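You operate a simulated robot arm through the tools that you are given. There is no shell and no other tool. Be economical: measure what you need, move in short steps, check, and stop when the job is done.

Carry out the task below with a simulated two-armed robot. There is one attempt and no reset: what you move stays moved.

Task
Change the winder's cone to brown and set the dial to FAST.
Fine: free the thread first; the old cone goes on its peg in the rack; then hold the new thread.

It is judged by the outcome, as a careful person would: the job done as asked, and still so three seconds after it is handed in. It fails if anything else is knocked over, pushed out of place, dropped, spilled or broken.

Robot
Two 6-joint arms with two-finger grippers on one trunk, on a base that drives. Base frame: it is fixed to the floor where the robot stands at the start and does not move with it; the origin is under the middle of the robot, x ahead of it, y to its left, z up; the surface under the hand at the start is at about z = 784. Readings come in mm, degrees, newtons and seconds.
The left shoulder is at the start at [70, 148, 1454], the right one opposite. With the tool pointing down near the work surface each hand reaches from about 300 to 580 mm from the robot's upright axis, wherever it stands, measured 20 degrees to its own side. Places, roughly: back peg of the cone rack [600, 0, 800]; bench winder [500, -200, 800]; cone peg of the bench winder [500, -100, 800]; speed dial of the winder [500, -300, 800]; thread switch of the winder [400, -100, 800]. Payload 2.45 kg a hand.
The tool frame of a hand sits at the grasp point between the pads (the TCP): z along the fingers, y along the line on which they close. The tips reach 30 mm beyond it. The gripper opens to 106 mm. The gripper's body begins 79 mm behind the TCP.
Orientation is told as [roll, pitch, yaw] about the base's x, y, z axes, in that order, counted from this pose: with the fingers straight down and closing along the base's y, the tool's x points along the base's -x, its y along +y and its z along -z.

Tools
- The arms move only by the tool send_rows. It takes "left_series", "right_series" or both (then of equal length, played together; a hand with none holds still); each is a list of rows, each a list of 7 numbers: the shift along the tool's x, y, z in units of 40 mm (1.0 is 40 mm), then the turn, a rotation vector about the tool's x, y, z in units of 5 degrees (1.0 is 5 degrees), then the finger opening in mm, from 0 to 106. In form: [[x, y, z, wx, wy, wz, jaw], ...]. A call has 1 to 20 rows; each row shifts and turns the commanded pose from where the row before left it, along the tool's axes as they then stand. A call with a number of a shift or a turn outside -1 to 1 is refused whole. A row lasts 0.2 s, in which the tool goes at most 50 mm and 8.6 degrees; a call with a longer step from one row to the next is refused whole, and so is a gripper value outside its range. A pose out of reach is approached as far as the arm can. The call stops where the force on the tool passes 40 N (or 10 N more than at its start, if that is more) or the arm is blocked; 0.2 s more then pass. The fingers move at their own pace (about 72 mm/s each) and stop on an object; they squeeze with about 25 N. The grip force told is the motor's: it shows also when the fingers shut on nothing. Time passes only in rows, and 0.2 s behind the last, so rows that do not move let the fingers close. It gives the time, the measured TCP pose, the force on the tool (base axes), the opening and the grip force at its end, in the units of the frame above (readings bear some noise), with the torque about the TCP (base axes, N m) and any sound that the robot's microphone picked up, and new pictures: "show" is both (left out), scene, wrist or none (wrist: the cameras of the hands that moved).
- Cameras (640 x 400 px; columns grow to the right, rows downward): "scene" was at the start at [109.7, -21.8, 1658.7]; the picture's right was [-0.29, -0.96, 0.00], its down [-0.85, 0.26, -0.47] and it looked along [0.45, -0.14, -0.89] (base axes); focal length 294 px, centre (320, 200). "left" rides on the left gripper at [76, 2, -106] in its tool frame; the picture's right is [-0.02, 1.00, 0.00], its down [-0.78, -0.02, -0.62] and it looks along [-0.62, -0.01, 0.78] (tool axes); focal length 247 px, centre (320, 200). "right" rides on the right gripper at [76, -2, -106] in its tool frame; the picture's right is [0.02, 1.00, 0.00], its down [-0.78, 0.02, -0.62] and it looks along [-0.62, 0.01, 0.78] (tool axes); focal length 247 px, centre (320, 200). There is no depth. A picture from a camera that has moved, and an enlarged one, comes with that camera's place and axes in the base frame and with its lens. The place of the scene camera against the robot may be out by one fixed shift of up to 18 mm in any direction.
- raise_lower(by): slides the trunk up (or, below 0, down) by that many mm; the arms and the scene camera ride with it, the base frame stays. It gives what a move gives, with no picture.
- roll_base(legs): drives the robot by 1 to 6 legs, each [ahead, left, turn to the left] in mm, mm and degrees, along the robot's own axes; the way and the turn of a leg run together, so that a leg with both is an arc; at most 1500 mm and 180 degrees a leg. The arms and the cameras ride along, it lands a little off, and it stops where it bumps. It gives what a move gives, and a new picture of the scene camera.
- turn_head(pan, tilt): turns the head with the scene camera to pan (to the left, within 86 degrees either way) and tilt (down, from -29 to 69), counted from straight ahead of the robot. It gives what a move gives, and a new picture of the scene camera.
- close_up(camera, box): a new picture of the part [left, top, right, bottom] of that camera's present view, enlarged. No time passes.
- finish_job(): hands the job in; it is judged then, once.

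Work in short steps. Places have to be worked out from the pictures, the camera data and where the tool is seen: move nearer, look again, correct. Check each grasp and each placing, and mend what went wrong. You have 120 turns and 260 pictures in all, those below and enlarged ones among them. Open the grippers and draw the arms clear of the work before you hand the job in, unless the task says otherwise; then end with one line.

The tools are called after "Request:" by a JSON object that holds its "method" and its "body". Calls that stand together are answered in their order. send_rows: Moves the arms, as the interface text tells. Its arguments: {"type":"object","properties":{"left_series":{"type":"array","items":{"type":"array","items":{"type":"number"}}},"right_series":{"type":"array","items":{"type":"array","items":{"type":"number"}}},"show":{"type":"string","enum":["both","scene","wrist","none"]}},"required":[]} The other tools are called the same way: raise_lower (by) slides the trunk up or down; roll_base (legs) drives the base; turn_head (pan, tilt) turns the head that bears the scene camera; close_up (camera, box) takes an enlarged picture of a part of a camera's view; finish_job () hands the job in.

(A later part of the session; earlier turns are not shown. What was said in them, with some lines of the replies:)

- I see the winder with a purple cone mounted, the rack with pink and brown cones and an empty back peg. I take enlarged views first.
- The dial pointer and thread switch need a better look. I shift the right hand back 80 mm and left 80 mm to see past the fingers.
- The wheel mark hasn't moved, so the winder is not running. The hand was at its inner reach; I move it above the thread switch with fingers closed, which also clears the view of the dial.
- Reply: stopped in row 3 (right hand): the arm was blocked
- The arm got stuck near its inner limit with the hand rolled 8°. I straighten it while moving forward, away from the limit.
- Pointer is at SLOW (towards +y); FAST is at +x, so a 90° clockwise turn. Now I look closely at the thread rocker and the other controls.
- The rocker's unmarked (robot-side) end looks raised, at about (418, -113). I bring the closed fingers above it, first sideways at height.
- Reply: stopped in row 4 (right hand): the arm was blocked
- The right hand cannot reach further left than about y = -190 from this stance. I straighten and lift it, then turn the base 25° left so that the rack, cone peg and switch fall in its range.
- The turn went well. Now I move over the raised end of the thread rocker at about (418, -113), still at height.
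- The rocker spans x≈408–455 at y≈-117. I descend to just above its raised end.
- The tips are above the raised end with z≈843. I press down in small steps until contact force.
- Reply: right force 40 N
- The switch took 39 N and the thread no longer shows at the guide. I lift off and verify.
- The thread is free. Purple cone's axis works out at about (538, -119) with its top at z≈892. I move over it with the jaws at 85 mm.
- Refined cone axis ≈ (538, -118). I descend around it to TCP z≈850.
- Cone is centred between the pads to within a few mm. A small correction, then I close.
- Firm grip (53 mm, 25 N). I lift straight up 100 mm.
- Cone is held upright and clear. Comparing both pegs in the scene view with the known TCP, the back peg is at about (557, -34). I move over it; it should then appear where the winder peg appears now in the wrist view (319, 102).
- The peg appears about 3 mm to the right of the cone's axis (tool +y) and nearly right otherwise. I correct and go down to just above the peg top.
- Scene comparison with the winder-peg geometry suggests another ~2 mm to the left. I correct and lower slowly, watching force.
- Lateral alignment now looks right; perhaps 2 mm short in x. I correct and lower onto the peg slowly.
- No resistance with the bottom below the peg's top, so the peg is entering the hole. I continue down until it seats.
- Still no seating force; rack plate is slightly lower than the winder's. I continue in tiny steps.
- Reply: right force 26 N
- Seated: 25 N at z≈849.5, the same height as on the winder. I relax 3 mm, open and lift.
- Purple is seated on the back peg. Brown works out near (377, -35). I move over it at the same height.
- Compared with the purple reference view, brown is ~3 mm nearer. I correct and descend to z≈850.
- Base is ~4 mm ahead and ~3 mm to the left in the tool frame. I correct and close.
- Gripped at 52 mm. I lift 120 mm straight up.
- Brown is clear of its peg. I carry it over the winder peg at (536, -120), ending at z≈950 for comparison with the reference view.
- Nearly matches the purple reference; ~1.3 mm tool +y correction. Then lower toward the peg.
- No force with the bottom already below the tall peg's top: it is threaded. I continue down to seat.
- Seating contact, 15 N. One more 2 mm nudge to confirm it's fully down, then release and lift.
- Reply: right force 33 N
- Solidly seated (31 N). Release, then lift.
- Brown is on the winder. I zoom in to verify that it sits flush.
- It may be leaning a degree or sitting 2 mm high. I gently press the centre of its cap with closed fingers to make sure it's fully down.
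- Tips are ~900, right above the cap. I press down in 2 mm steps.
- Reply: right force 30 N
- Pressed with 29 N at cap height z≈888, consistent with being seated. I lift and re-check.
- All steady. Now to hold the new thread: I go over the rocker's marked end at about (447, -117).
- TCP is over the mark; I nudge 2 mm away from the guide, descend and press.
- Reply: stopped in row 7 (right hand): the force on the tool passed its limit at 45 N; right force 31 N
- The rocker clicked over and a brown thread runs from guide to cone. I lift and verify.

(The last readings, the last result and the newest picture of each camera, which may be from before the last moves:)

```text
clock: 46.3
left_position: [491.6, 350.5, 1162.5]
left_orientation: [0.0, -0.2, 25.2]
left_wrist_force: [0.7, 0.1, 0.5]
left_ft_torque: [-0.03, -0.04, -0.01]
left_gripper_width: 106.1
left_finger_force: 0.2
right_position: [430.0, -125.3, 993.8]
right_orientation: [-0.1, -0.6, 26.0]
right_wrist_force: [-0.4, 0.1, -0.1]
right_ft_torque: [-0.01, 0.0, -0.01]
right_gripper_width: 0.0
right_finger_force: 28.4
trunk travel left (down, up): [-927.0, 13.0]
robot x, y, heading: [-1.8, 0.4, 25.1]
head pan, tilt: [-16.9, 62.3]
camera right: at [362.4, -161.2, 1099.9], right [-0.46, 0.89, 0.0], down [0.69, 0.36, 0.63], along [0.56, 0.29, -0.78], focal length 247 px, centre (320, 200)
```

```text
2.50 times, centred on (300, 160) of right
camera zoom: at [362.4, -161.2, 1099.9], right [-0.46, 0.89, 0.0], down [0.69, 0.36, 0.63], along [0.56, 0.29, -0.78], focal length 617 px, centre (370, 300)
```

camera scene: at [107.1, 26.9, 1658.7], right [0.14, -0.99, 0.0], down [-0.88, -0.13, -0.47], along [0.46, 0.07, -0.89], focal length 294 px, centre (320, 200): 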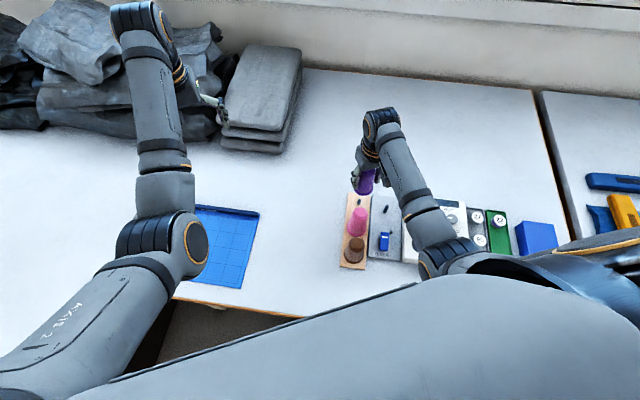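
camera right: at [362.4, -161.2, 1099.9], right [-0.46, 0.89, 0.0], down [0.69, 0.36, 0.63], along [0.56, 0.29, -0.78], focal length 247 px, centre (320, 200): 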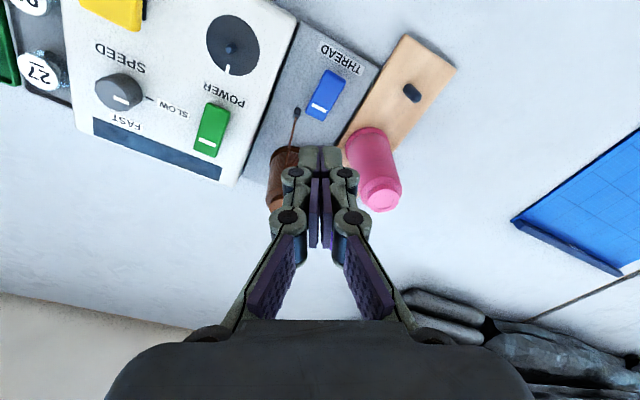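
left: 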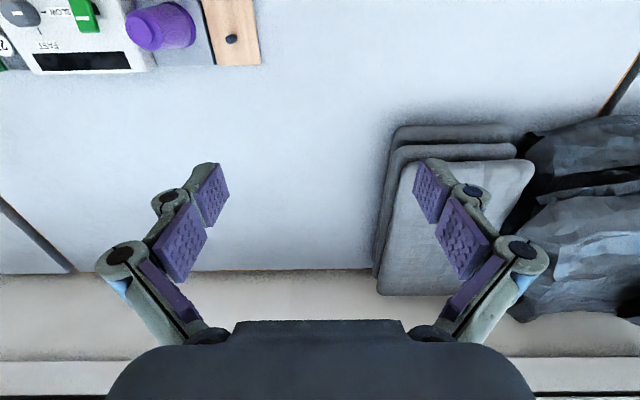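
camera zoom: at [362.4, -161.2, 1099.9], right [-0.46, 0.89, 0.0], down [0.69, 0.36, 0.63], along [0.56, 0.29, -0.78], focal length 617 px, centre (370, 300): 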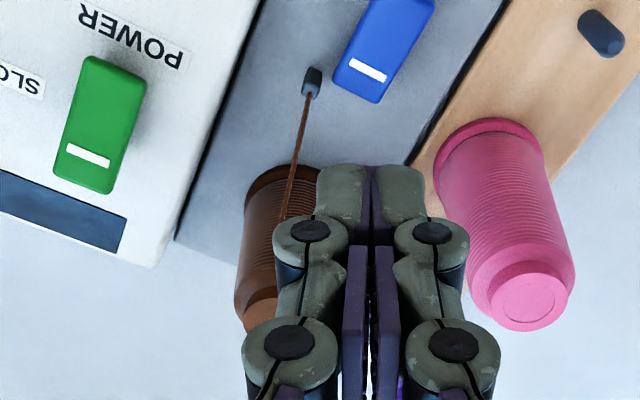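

Brown thread is held, THREAD switch is in its original state. Now the dial at about (527, -314): I turn the base right 17° and shift right 100 mm for reach.

Request:
{"method": "roll_base", "body": {"legs": [[0, 0, -17], [0, -100, 0]]}}

Request:
{"method": "close_up", "body": {"camera": "scene", "box": [270, 150, 430, 260]}}

```text
clock: 48.4
left_position: [586.7, 100.9, 1162.4]
left_orientation: [-0.2, -0.1, 8.6]
left_wrist_force: [-0.2, 1.5, 0.6]
left_ft_torque: [-0.04, 0.02, 0.02]
left_gripper_width: 106.1
left_finger_force: 0.1
right_position: [391.9, -339.2, 994.3]
right_orientation: [-0.3, -0.7, 9.4]
right_wrist_force: [0.0, 0.4, -0.5]
right_ft_torque: [-0.05, -0.03, 0.0]
right_gripper_width: 0.0
right_finger_force: 28.8
trunk travel left (down, up): [-927.0, 13.0]
robot x, y, heading: [16.5, -98.1, 8.1]
head pan, tilt: [-16.9, 62.3]
camera scene: at [125.1, -97.6, 1658.7], right [-0.15, -0.99, 0.0], down [-0.88, 0.13, -0.47], along [0.46, -0.07, -0.88], focal length 294 px, centre (320, 200)
```

scene: 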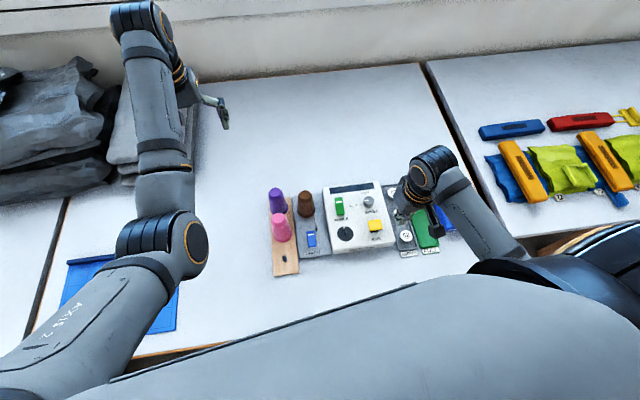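

```text
3.64 times, centred on (350, 205) of scene
camera zoom: at [125.1, -97.6, 1658.7], right [-0.15, -0.99, 0.0], down [-0.88, 0.13, -0.47], along [0.46, -0.07, -0.88], focal length 1069 px, centre (211, 182)
```

zoom: 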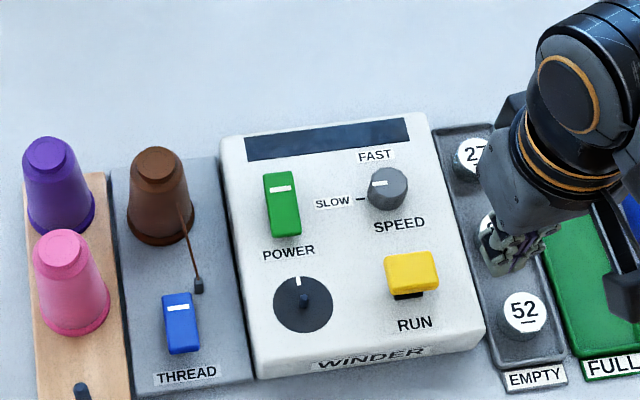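

Clear view: dial axis at about (522, -315), pointer still at SLOW, FAST 90° clockwise. I move above it and pre-turn the hand to yaw ≈ 45°.

Request:
{"method": "send_rows", "body": {"right_series": [[-0.83, 0.015, 0, 0, 0, 0, 60], [-0.83, 0.015, 0, 0, 0, 0, 60], [-0.83, 0.015, 0, 0, 0, 0, 60], [-0.83, 0.015, 0, 0, 0, 0, 60], [0, 0, 0.5, 0, 0, -0.9, 60], [0, 0, 0.5, 0, 0, -0.9, 60], [0, 0, 0.4, 0, 0, -0.9, 60], [0, 0, 0, 0, 0, -0.9, 60], [0, 0, 0, 0, 0, -0.9, 60], [0, 0, 0, 0, 0, -0.9, 60], [0, 0, 0, 0, 0, -0.9, 60], [0, 0, 0, 0, 0, -0.9, 60], [0, 0, 0, 0, 0, 0, 60]], "show": "both"}}

Request:
{"method": "close_up", "body": {"camera": "scene", "box": [270, 150, 430, 260]}}

```text
clock: 51.2
left_position: [586.0, 97.7, 1162.6]
left_orientation: [-0.1, -0.1, 8.5]
left_wrist_force: [0.3, 0.7, 0.4]
left_ft_torque: [0.0, 0.01, 0.0]
left_gripper_width: 106.1
left_finger_force: 0.1
right_position: [521.9, -316.3, 939.4]
right_orientation: [-0.4, -0.6, 45.5]
right_wrist_force: [-0.6, 0.3, 0.6]
right_ft_torque: [-0.04, 0.02, 0.01]
right_gripper_width: 60.2
right_finger_force: 0.1
trunk travel left (down, up): [-927.0, 13.0]
robot x, y, heading: [14.9, -97.3, 8.5]
head pan, tilt: [-16.9, 62.3]
camera scene: at [125.9, -102.9, 1658.7], right [-0.15, -0.99, 0.0], down [-0.88, 0.13, -0.47], along [0.46, -0.07, -0.89], focal length 294 px, centre (320, 200)
camera right: at [469.7, -372.9, 1045.7], right [-0.73, 0.69, -0.01], down [0.53, 0.57, 0.63], along [0.44, 0.45, -0.78], focal length 247 px, centre (320, 200)
```

scene: 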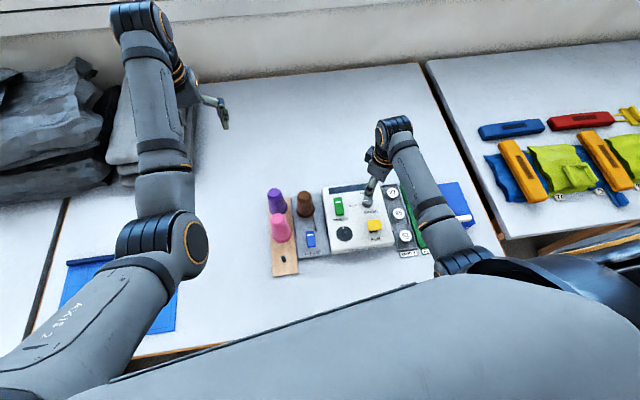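
right: 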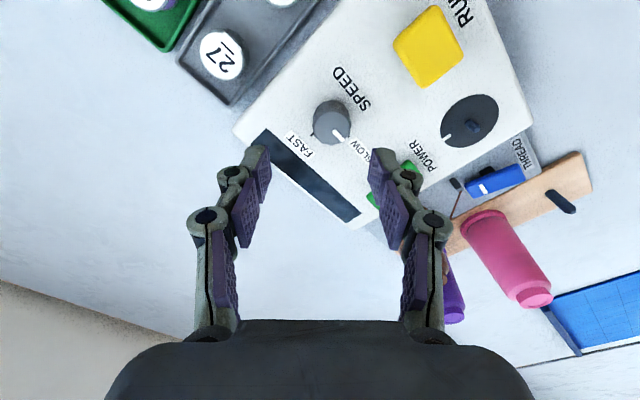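

```text
3.64 times, centred on (350, 205) of scene
camera zoom: at [125.9, -102.9, 1658.7], right [-0.15, -0.99, 0.0], down [-0.88, 0.13, -0.47], along [0.46, -0.07, -0.89], focal length 1069 px, centre (211, 182)
```

zoom: 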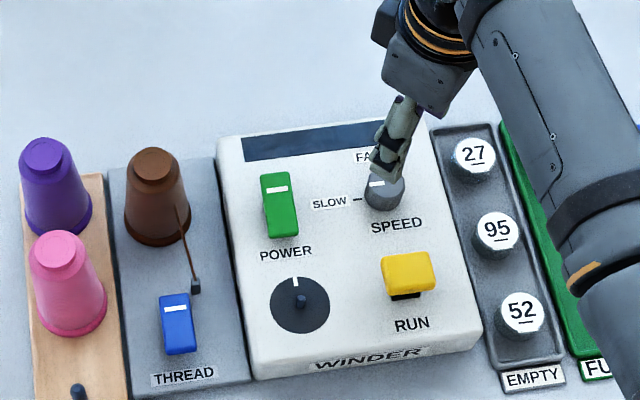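

The dial seems ~10 mm to the right of the jaw axis in the wrist view. I zoom to measure.

Request:
{"method": "close_up", "body": {"camera": "right", "box": [260, 60, 400, 160]}}

```text
4.00 times, centred on (330, 110) of right
camera zoom: at [469.7, -372.9, 1045.7], right [-0.73, 0.69, -0.01], down [0.53, 0.57, 0.63], along [0.44, 0.45, -0.78], focal length 988 px, centre (280, 560)
```

zoom: 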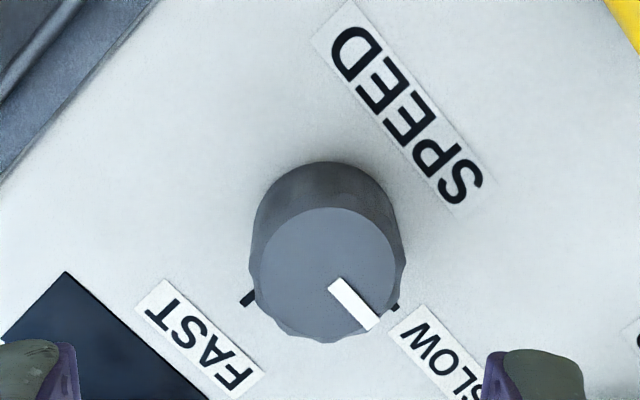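

Wrist view puts the dial axis nearer y≈-306. I shift most of that way and descend to just above the dial for another look.

Request:
{"method": "send_rows", "body": {"right_series": [[-0.125, 0.16, 0.4, 0, 0, 0, 60], [0, 0, 0.55, 0, 0, 0, 60], [0, 0, 0, 0, 0, 0, 60], [0, 0, 0, 0, 0, 0, 60]], "show": "wrist"}}

Request:
{"method": "close_up", "body": {"camera": "right", "box": [240, 80, 400, 200]}}

Request:
{"method": "close_up", "body": {"camera": "scene", "box": [330, 160, 410, 220]}}

```text
clock: 52.2
left_position: [585.7, 98.0, 1162.3]
left_orientation: [0.0, 0.0, 8.5]
left_wrist_force: [0.7, -0.7, -0.2]
left_ft_torque: [-0.01, -0.01, 0.0]
left_gripper_width: 106.2
left_finger_force: 0.1
right_position: [523.2, -309.3, 900.0]
right_orientation: [-0.3, -0.6, 45.5]
right_wrist_force: [0.4, 0.1, 0.3]
right_ft_torque: [-0.03, -0.02, 0.02]
right_gripper_width: 60.1
right_finger_force: 0.1
trunk travel left (down, up): [-927.0, 13.0]
robot x, y, heading: [12.5, -95.7, 8.4]
head pan, tilt: [-16.9, 62.3]
camera right: at [470.1, -364.5, 1007.2], right [-0.73, 0.69, -0.01], down [0.53, 0.57, 0.63], along [0.44, 0.45, -0.78], focal length 247 px, centre (320, 200)
```

right: 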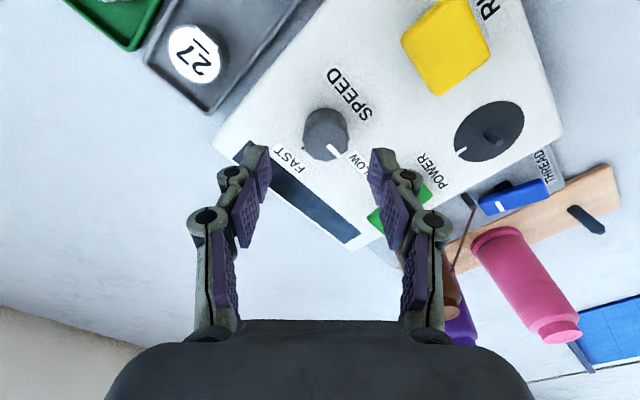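

```text
3.33 times, centred on (320, 140) of right
camera zoom: at [470.1, -364.5, 1007.2], right [-0.73, 0.69, -0.01], down [0.53, 0.57, 0.63], along [0.44, 0.45, -0.78], focal length 823 px, centre (320, 400)
```

zoom: 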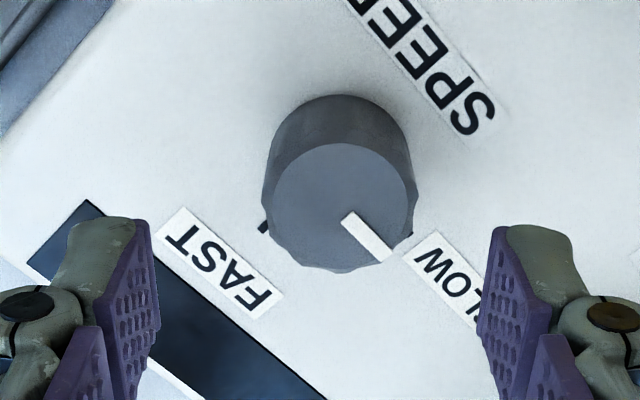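

```text
6.67 times, centred on (370, 190) of scene
camera zoom: at [125.5, -102.7, 1658.7], right [-0.15, -0.99, 0.0], down [-0.88, 0.13, -0.47], along [0.46, -0.07, -0.89], focal length 1960 px, centre (-13, 267)
```

zoom: 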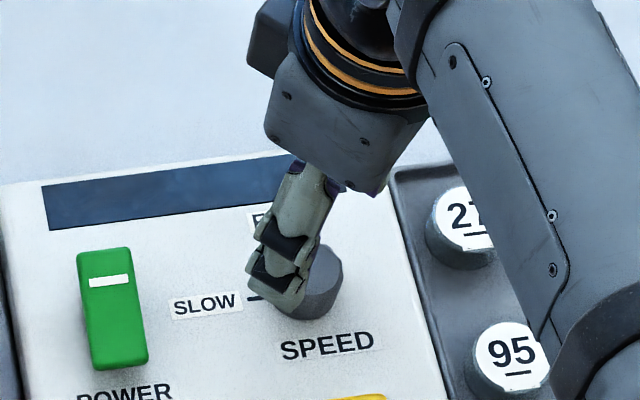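

Tool-x is aligned; 4.5 mm more in tool +y. Dial spans z≈820–845. I correct and descend to TCP z≈857 in two stages.

Request:
{"method": "send_rows", "body": {"right_series": [[0, 0.11, 0.2, 0, 0, 0, 60], [0, 0, 0.4, 0, 0, 0, 60], [0, 0, 0.3, 0, 0, 0, 60], [0, 0, 0.15, 0, 0, 0, 60], [0, 0, 0, 0, 0, 0, 60]], "show": "wrist"}}

Request:
{"method": "close_up", "body": {"camera": "right", "box": [240, 100, 400, 220]}}

```text
clock: 53.4
left_position: [587.9, 98.3, 1161.7]
left_orientation: [0.0, -0.1, 8.5]
left_wrist_force: [0.8, 0.3, -0.4]
left_ft_torque: [0.0, 0.01, 0.04]
left_gripper_width: 106.0
left_finger_force: 0.0
right_position: [520.0, -305.3, 859.6]
right_orientation: [-0.5, -0.6, 45.4]
right_wrist_force: [0.6, 0.7, -0.5]
right_ft_torque: [0.0, 0.0, 0.01]
right_gripper_width: 60.0
right_finger_force: 0.0
trunk travel left (down, up): [-927.0, 13.0]
robot x, y, heading: [11.9, -95.1, 8.5]
head pan, tilt: [-16.9, 62.3]
camera right: at [466.3, -361.0, 965.3], right [-0.73, 0.69, -0.01], down [0.53, 0.57, 0.63], along [0.44, 0.45, -0.78], focal length 247 px, centre (320, 200)
```

right: 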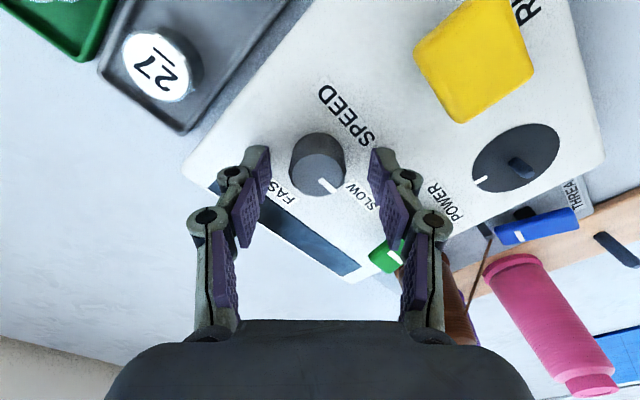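

```text
3.33 times, centred on (320, 160) of right
camera zoom: at [466.3, -361.0, 965.3], right [-0.73, 0.69, -0.01], down [0.53, 0.57, 0.63], along [0.44, 0.45, -0.78], focal length 823 px, centre (320, 333)
```

zoom: 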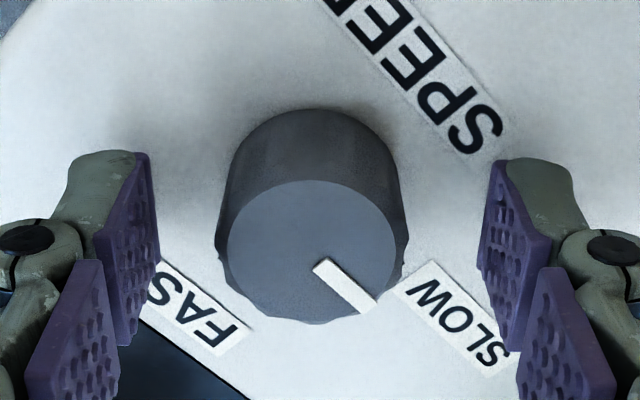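

Well centred. I fine-tune 1 mm, drop 3 mm and close on the dial.

Request:
{"method": "send_rows", "body": {"right_series": [[-0.035, -0.02, 0.08, 0, 0, 0, 60], [0, 0, 0, 0, 0, 0, 20], [0, 0, 0, 0, 0, 0, 20], [0, 0, 0, 0, 0, 0, 20], [0, 0, 0, 0, 0, 0, 20]], "show": "wrist"}}

```text
clock: 54.6
left_position: [586.6, 96.6, 1162.1]
left_orientation: [0.0, -0.2, 8.5]
left_wrist_force: [-0.1, -0.1, -0.2]
left_ft_torque: [-0.01, 0.01, 0.0]
left_gripper_width: 106.1
left_finger_force: 0.1
right_position: [520.4, -305.9, 854.4]
right_orientation: [-0.4, -0.6, 45.5]
right_wrist_force: [0.5, 0.1, -0.6]
right_ft_torque: [-0.17, 0.01, -0.02]
right_gripper_width: 30.5
right_finger_force: 45.0
trunk travel left (down, up): [-927.0, 13.0]
robot x, y, heading: [15.6, -100.2, 8.4]
head pan, tilt: [-16.9, 62.3]
camera right: at [468.1, -361.2, 961.6], right [-0.73, 0.69, -0.01], down [0.53, 0.57, 0.63], along [0.44, 0.45, -0.78], focal length 247 px, centre (320, 200)
```

right: 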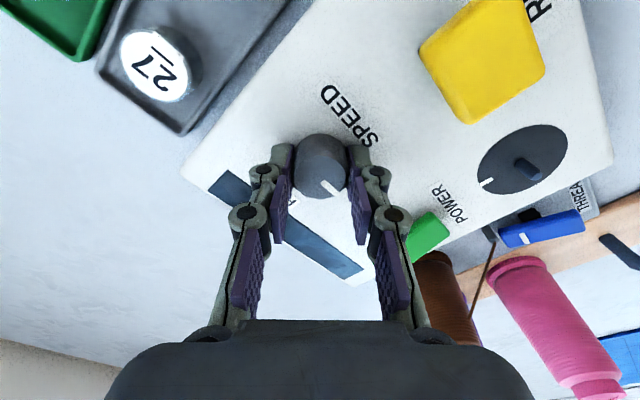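

The dial is gripped (30.5 mm) with negligible side force. I turn clockwise 45° first and check that it follows.

Request:
{"method": "send_rows", "body": {"right_series": [[0, 0, 0, 0, 0, 0.6, 20], [0, 0, 0, 0, 0, 0.9, 20], [0, 0, 0, 0, 0, 0.9, 20], [0, 0, 0, 0, 0, 0.9, 20], [0, 0, 0, 0, 0, 0.9, 20], [0, 0, 0, 0, 0, 0.9, 20], [0, 0, 0, 0, 0, 0.9, 20], [0, 0, 0, 0, 0, 0.9, 20], [0, 0, 0, 0, 0, 0.9, 20], [0, 0, 0, 0, 0, 0.9, 20], [0, 0, 0, 0, 0, 0.3, 20], [0, 0, 0, 0, 0, 0, 20]], "show": "wrist"}}

```text
clock: 57.2
left_position: [587.9, 94.3, 1162.7]
left_orientation: [0.1, -0.1, 8.5]
left_wrist_force: [-0.4, 0.0, 1.1]
left_ft_torque: [-0.02, -0.01, 0.01]
left_gripper_width: 106.1
left_finger_force: 0.0
right_position: [521.5, -307.3, 855.3]
right_orientation: [0.1, -0.7, 0.3]
right_wrist_force: [2.2, -11.4, -2.3]
right_ft_torque: [-0.58, -0.75, 0.01]
right_gripper_width: 30.4
right_finger_force: 45.0
trunk travel left (down, up): [-927.0, 13.0]
robot x, y, heading: [10.1, -99.5, 8.5]
head pan, tilt: [-16.9, 62.3]
camera right: at [444.9, -309.7, 961.5], right [-0.03, 1.0, 0.0], down [0.78, 0.02, 0.63], along [0.63, 0.02, -0.78], focal length 247 px, centre (320, 200)
```

right: 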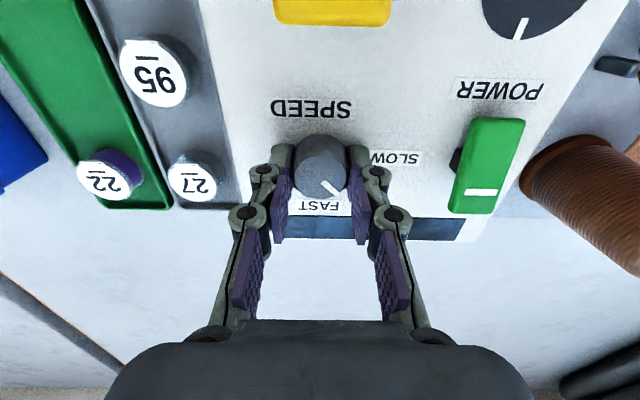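

The dial follows; pointer now halfway. A little side force, so I ease 1.5 mm toward -y and turn the remaining 45°.

Request:
{"method": "send_rows", "body": {"right_series": [[0, -0.04, 0, 0, 0, 0.6, 20], [0, 0, 0, 0, 0, 0.9, 20], [0, 0, 0, 0, 0, 0.9, 20], [0, 0, 0, 0, 0, 0.9, 20], [0, 0, 0, 0, 0, 0.9, 20], [0, 0, 0, 0, 0, 0.9, 20], [0, 0, 0, 0, 0, 0.9, 20], [0, 0, 0, 0, 0, 0.9, 20], [0, 0, 0, 0, 0, 0.9, 20], [0, 0, 0, 0, 0, 0.9, 20], [0, 0, 0, 0, 0, 0.3, 20], [0, 0, 0, 0, 0, 0, 20]], "show": "wrist"}}

Request:
{"method": "close_up", "body": {"camera": "right", "box": [240, 110, 400, 230]}}

```text
clock: 59.8
left_position: [586.7, 95.0, 1162.5]
left_orientation: [0.1, 0.0, 8.5]
left_wrist_force: [0.7, -1.1, -0.8]
left_ft_torque: [0.02, -0.01, -0.02]
left_gripper_width: 106.0
left_finger_force: 0.0
right_position: [521.5, -310.0, 855.1]
right_orientation: [0.5, -0.5, -44.6]
right_wrist_force: [-1.6, -12.6, -3.4]
right_ft_torque: [-1.14, -0.51, 0.05]
right_gripper_width: 30.5
right_finger_force: 45.2
trunk travel left (down, up): [-927.0, 13.0]
robot x, y, heading: [12.0, -100.0, 8.7]
head pan, tilt: [-16.9, 62.3]
camera right: at [465.1, -257.0, 962.0], right [0.69, 0.73, 0.01], down [0.56, -0.54, 0.63], along [0.46, -0.43, -0.78], focal length 247 px, centre (320, 200)
```

right: 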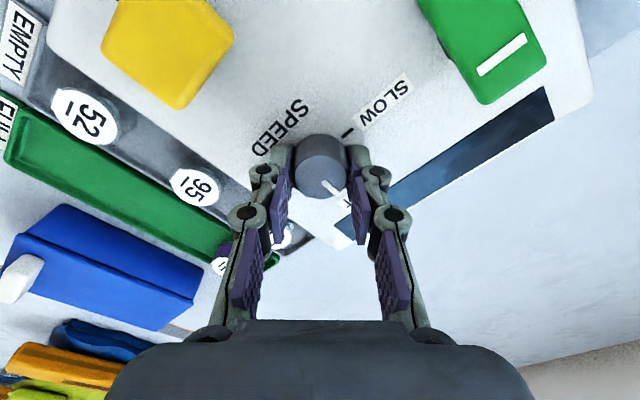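

```text
3.33 times, centred on (320, 170) of right
camera zoom: at [465.1, -257.0, 962.0], right [0.69, 0.73, 0.01], down [0.56, -0.54, 0.63], along [0.46, -0.43, -0.78], focal length 823 px, centre (320, 300)
```

zoom: 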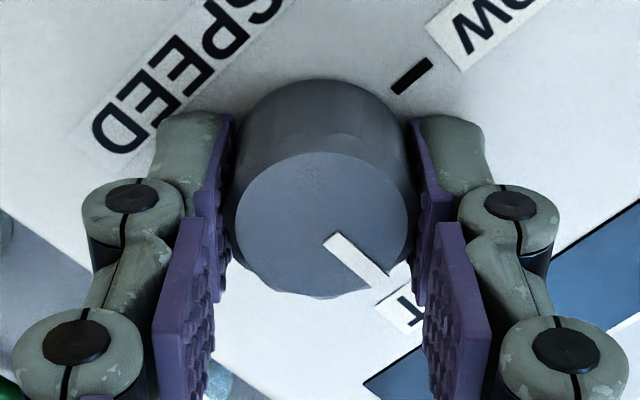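

Pointer appears in line with FAST. I open just enough (46 mm) and lift straight up to check against the tick mark.

Request:
{"method": "send_rows", "body": {"right_series": [[0, 0, 0, 0, 0, 0, 36], [0, 0, 0, 0, 0, 0, 46], [0, 0, 0, 0, 0, 0, 46], [0, 0, -0.5, 0, 0, 0, 46], [0, 0, -1, 0, 0, 0, 46], [0, 0, -1, 0, 0, 0, 46], [0.5, 0.5, 0, 0, 0, 0, 46], [0, 0, 0, 0, 0, 0, 46]], "show": "wrist"}}

Request:
{"method": "close_up", "body": {"camera": "right", "box": [200, 60, 360, 180]}}

Request:
{"method": "close_up", "body": {"camera": "scene", "box": [260, 150, 430, 270]}}

```text
clock: 61.6
left_position: [586.8, 97.3, 1162.9]
left_orientation: [0.0, -0.1, 8.5]
left_wrist_force: [0.7, -0.1, 0.3]
left_ft_torque: [0.04, 0.01, 0.01]
left_gripper_width: 106.1
left_finger_force: 0.0
right_position: [519.3, -278.5, 957.7]
right_orientation: [0.6, -0.4, -44.6]
right_wrist_force: [-0.5, 0.3, -0.9]
right_ft_torque: [0.0, 0.01, -0.02]
right_gripper_width: 46.2
right_finger_force: 0.0
trunk travel left (down, up): [-927.0, 13.0]
robot x, y, heading: [13.0, -99.7, 8.4]
head pan, tilt: [-16.9, 62.3]
camera right: at [463.2, -225.7, 1064.1], right [0.69, 0.73, 0.01], down [0.56, -0.54, 0.63], along [0.46, -0.43, -0.78], focal length 247 px, centre (320, 200)
```

right: 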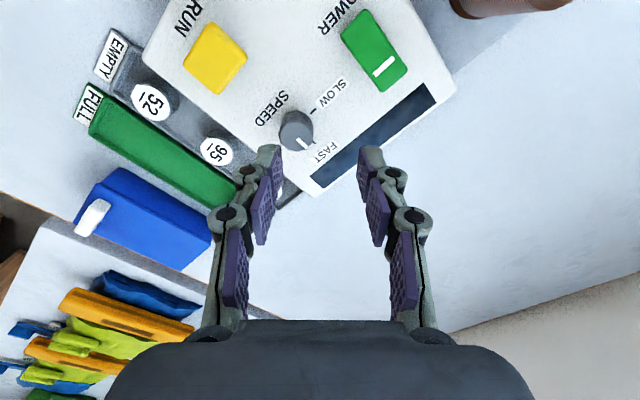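

```text
3.33 times, centred on (280, 120) of right
camera zoom: at [463.2, -225.7, 1064.1], right [0.69, 0.73, 0.01], down [0.56, -0.54, 0.63], along [0.46, -0.43, -0.78], focal length 823 px, centre (453, 467)
```

zoom: 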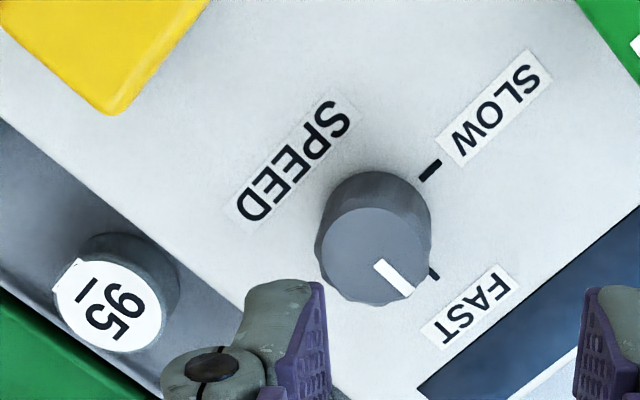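

```text
3.33 times, centred on (345, 210) of scene
camera zoom: at [125.9, -103.0, 1658.7], right [-0.15, -0.99, 0.0], down [-0.88, 0.13, -0.47], along [0.46, -0.07, -0.89], focal length 980 px, centre (237, 167)
```

zoom: 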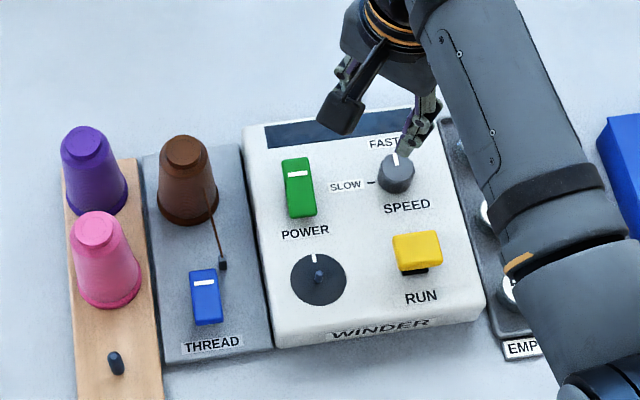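

The pointer looks on FAST. I draw the hand back and up, then check precisely.

Request:
{"method": "send_rows", "body": {"right_series": [[0, 0, -1, 0, 0, 0.5, 60], [0.5, -0.5, -0.8, 0, 0, -0.9, 60], [0.5, -0.5, 0, 0, 0, -0.9, 60], [0.5, -0.5, 0, 0, 0, -0.9, 60], [0.5, -0.5, 0, 0, 0, -0.9, 60], [0.5, -0.6, 0, 0, 0, -0.9, 60], [0.3, -0.6, 0, 0, 0, -0.9, 60], [0, -0.8, 0, 0, 0, -0.9, 60], [0, -0.8, 0, 0, 0, -0.9, 60], [0, 0, 0, 0, 0, 0, 60]], "show": "wrist"}}

Request:
{"method": "close_up", "body": {"camera": "scene", "box": [330, 170, 410, 220]}}

Request:
{"method": "close_up", "body": {"camera": "scene", "box": [260, 150, 460, 290]}}

```text
clock: 63.8
left_position: [587.5, 99.0, 1161.9]
left_orientation: [-0.1, -0.1, 8.5]
left_wrist_force: [0.2, -0.2, 0.0]
left_ft_torque: [0.0, 0.03, 0.01]
left_gripper_width: 106.1
left_finger_force: 0.0
right_position: [336.1, -375.4, 1025.8]
right_orientation: [0.2, -0.5, -11.1]
right_wrist_force: [0.2, 0.3, 1.3]
right_ft_torque: [-0.01, 0.03, -0.02]
right_gripper_width: 60.2
right_finger_force: 0.1
trunk travel left (down, up): [-927.0, 13.0]
robot x, y, heading: [14.1, -100.4, 8.2]
head pan, tilt: [-16.9, 62.3]
camera right: at [260.5, -363.4, 1131.8], right [0.17, 0.99, 0.0], down [0.77, -0.14, 0.63], along [0.62, -0.11, -0.78], focal length 247 px, centre (320, 200)
```

right: 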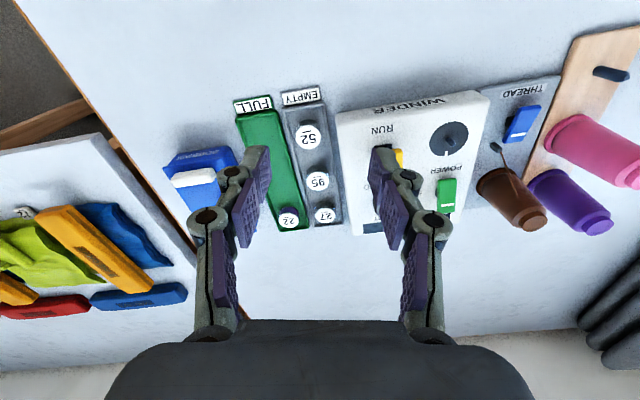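

```text
8.00 times, centred on (370, 195) of scene
camera zoom: at [128.0, -100.7, 1658.5], right [-0.15, -0.99, 0.0], down [-0.88, 0.13, -0.46], along [0.46, -0.07, -0.89], focal length 2352 px, centre (-80, 240)
```

zoom: 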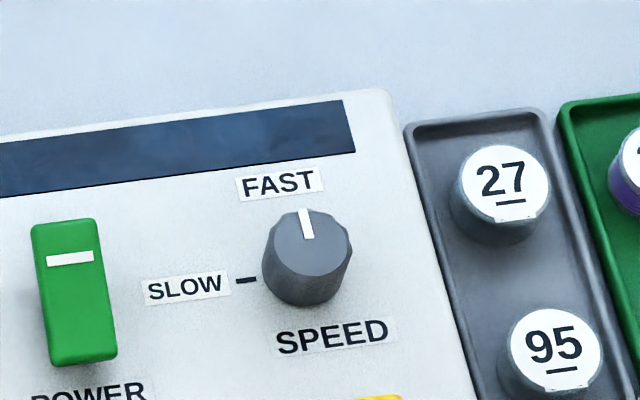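

```text
2.86 times, centred on (360, 220) of scene
camera zoom: at [128.0, -100.7, 1658.5], right [-0.15, -0.99, 0.0], down [-0.88, 0.13, -0.46], along [0.46, -0.07, -0.89], focal length 840 px, centre (206, 143)
```

zoom: 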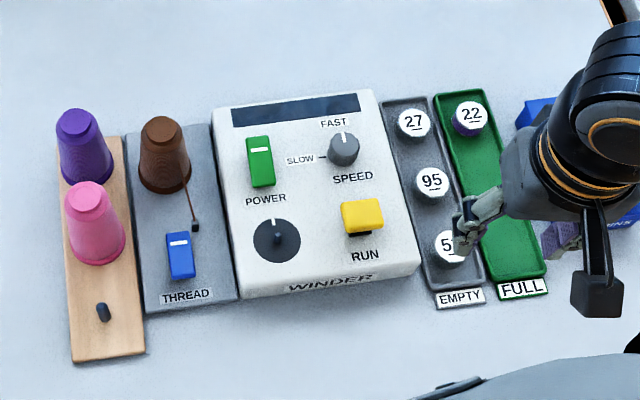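

The dial is on FAST and parallel to the panel axis. The brown cone is on the winder with its thread held, purple is on the rack's back peg, pink is untouched and the arms are clear. I hand the job in.

Request:
{"method": "finish_job", "body": {}}

```text
The job is handed in.
```

The winder now carries the brown cone with its thread held, the purple cone is on the back peg of the rack, and the dial is set to FAST; the brown cone may lean by a degree or so on its peg, but it took a firm press without moving.
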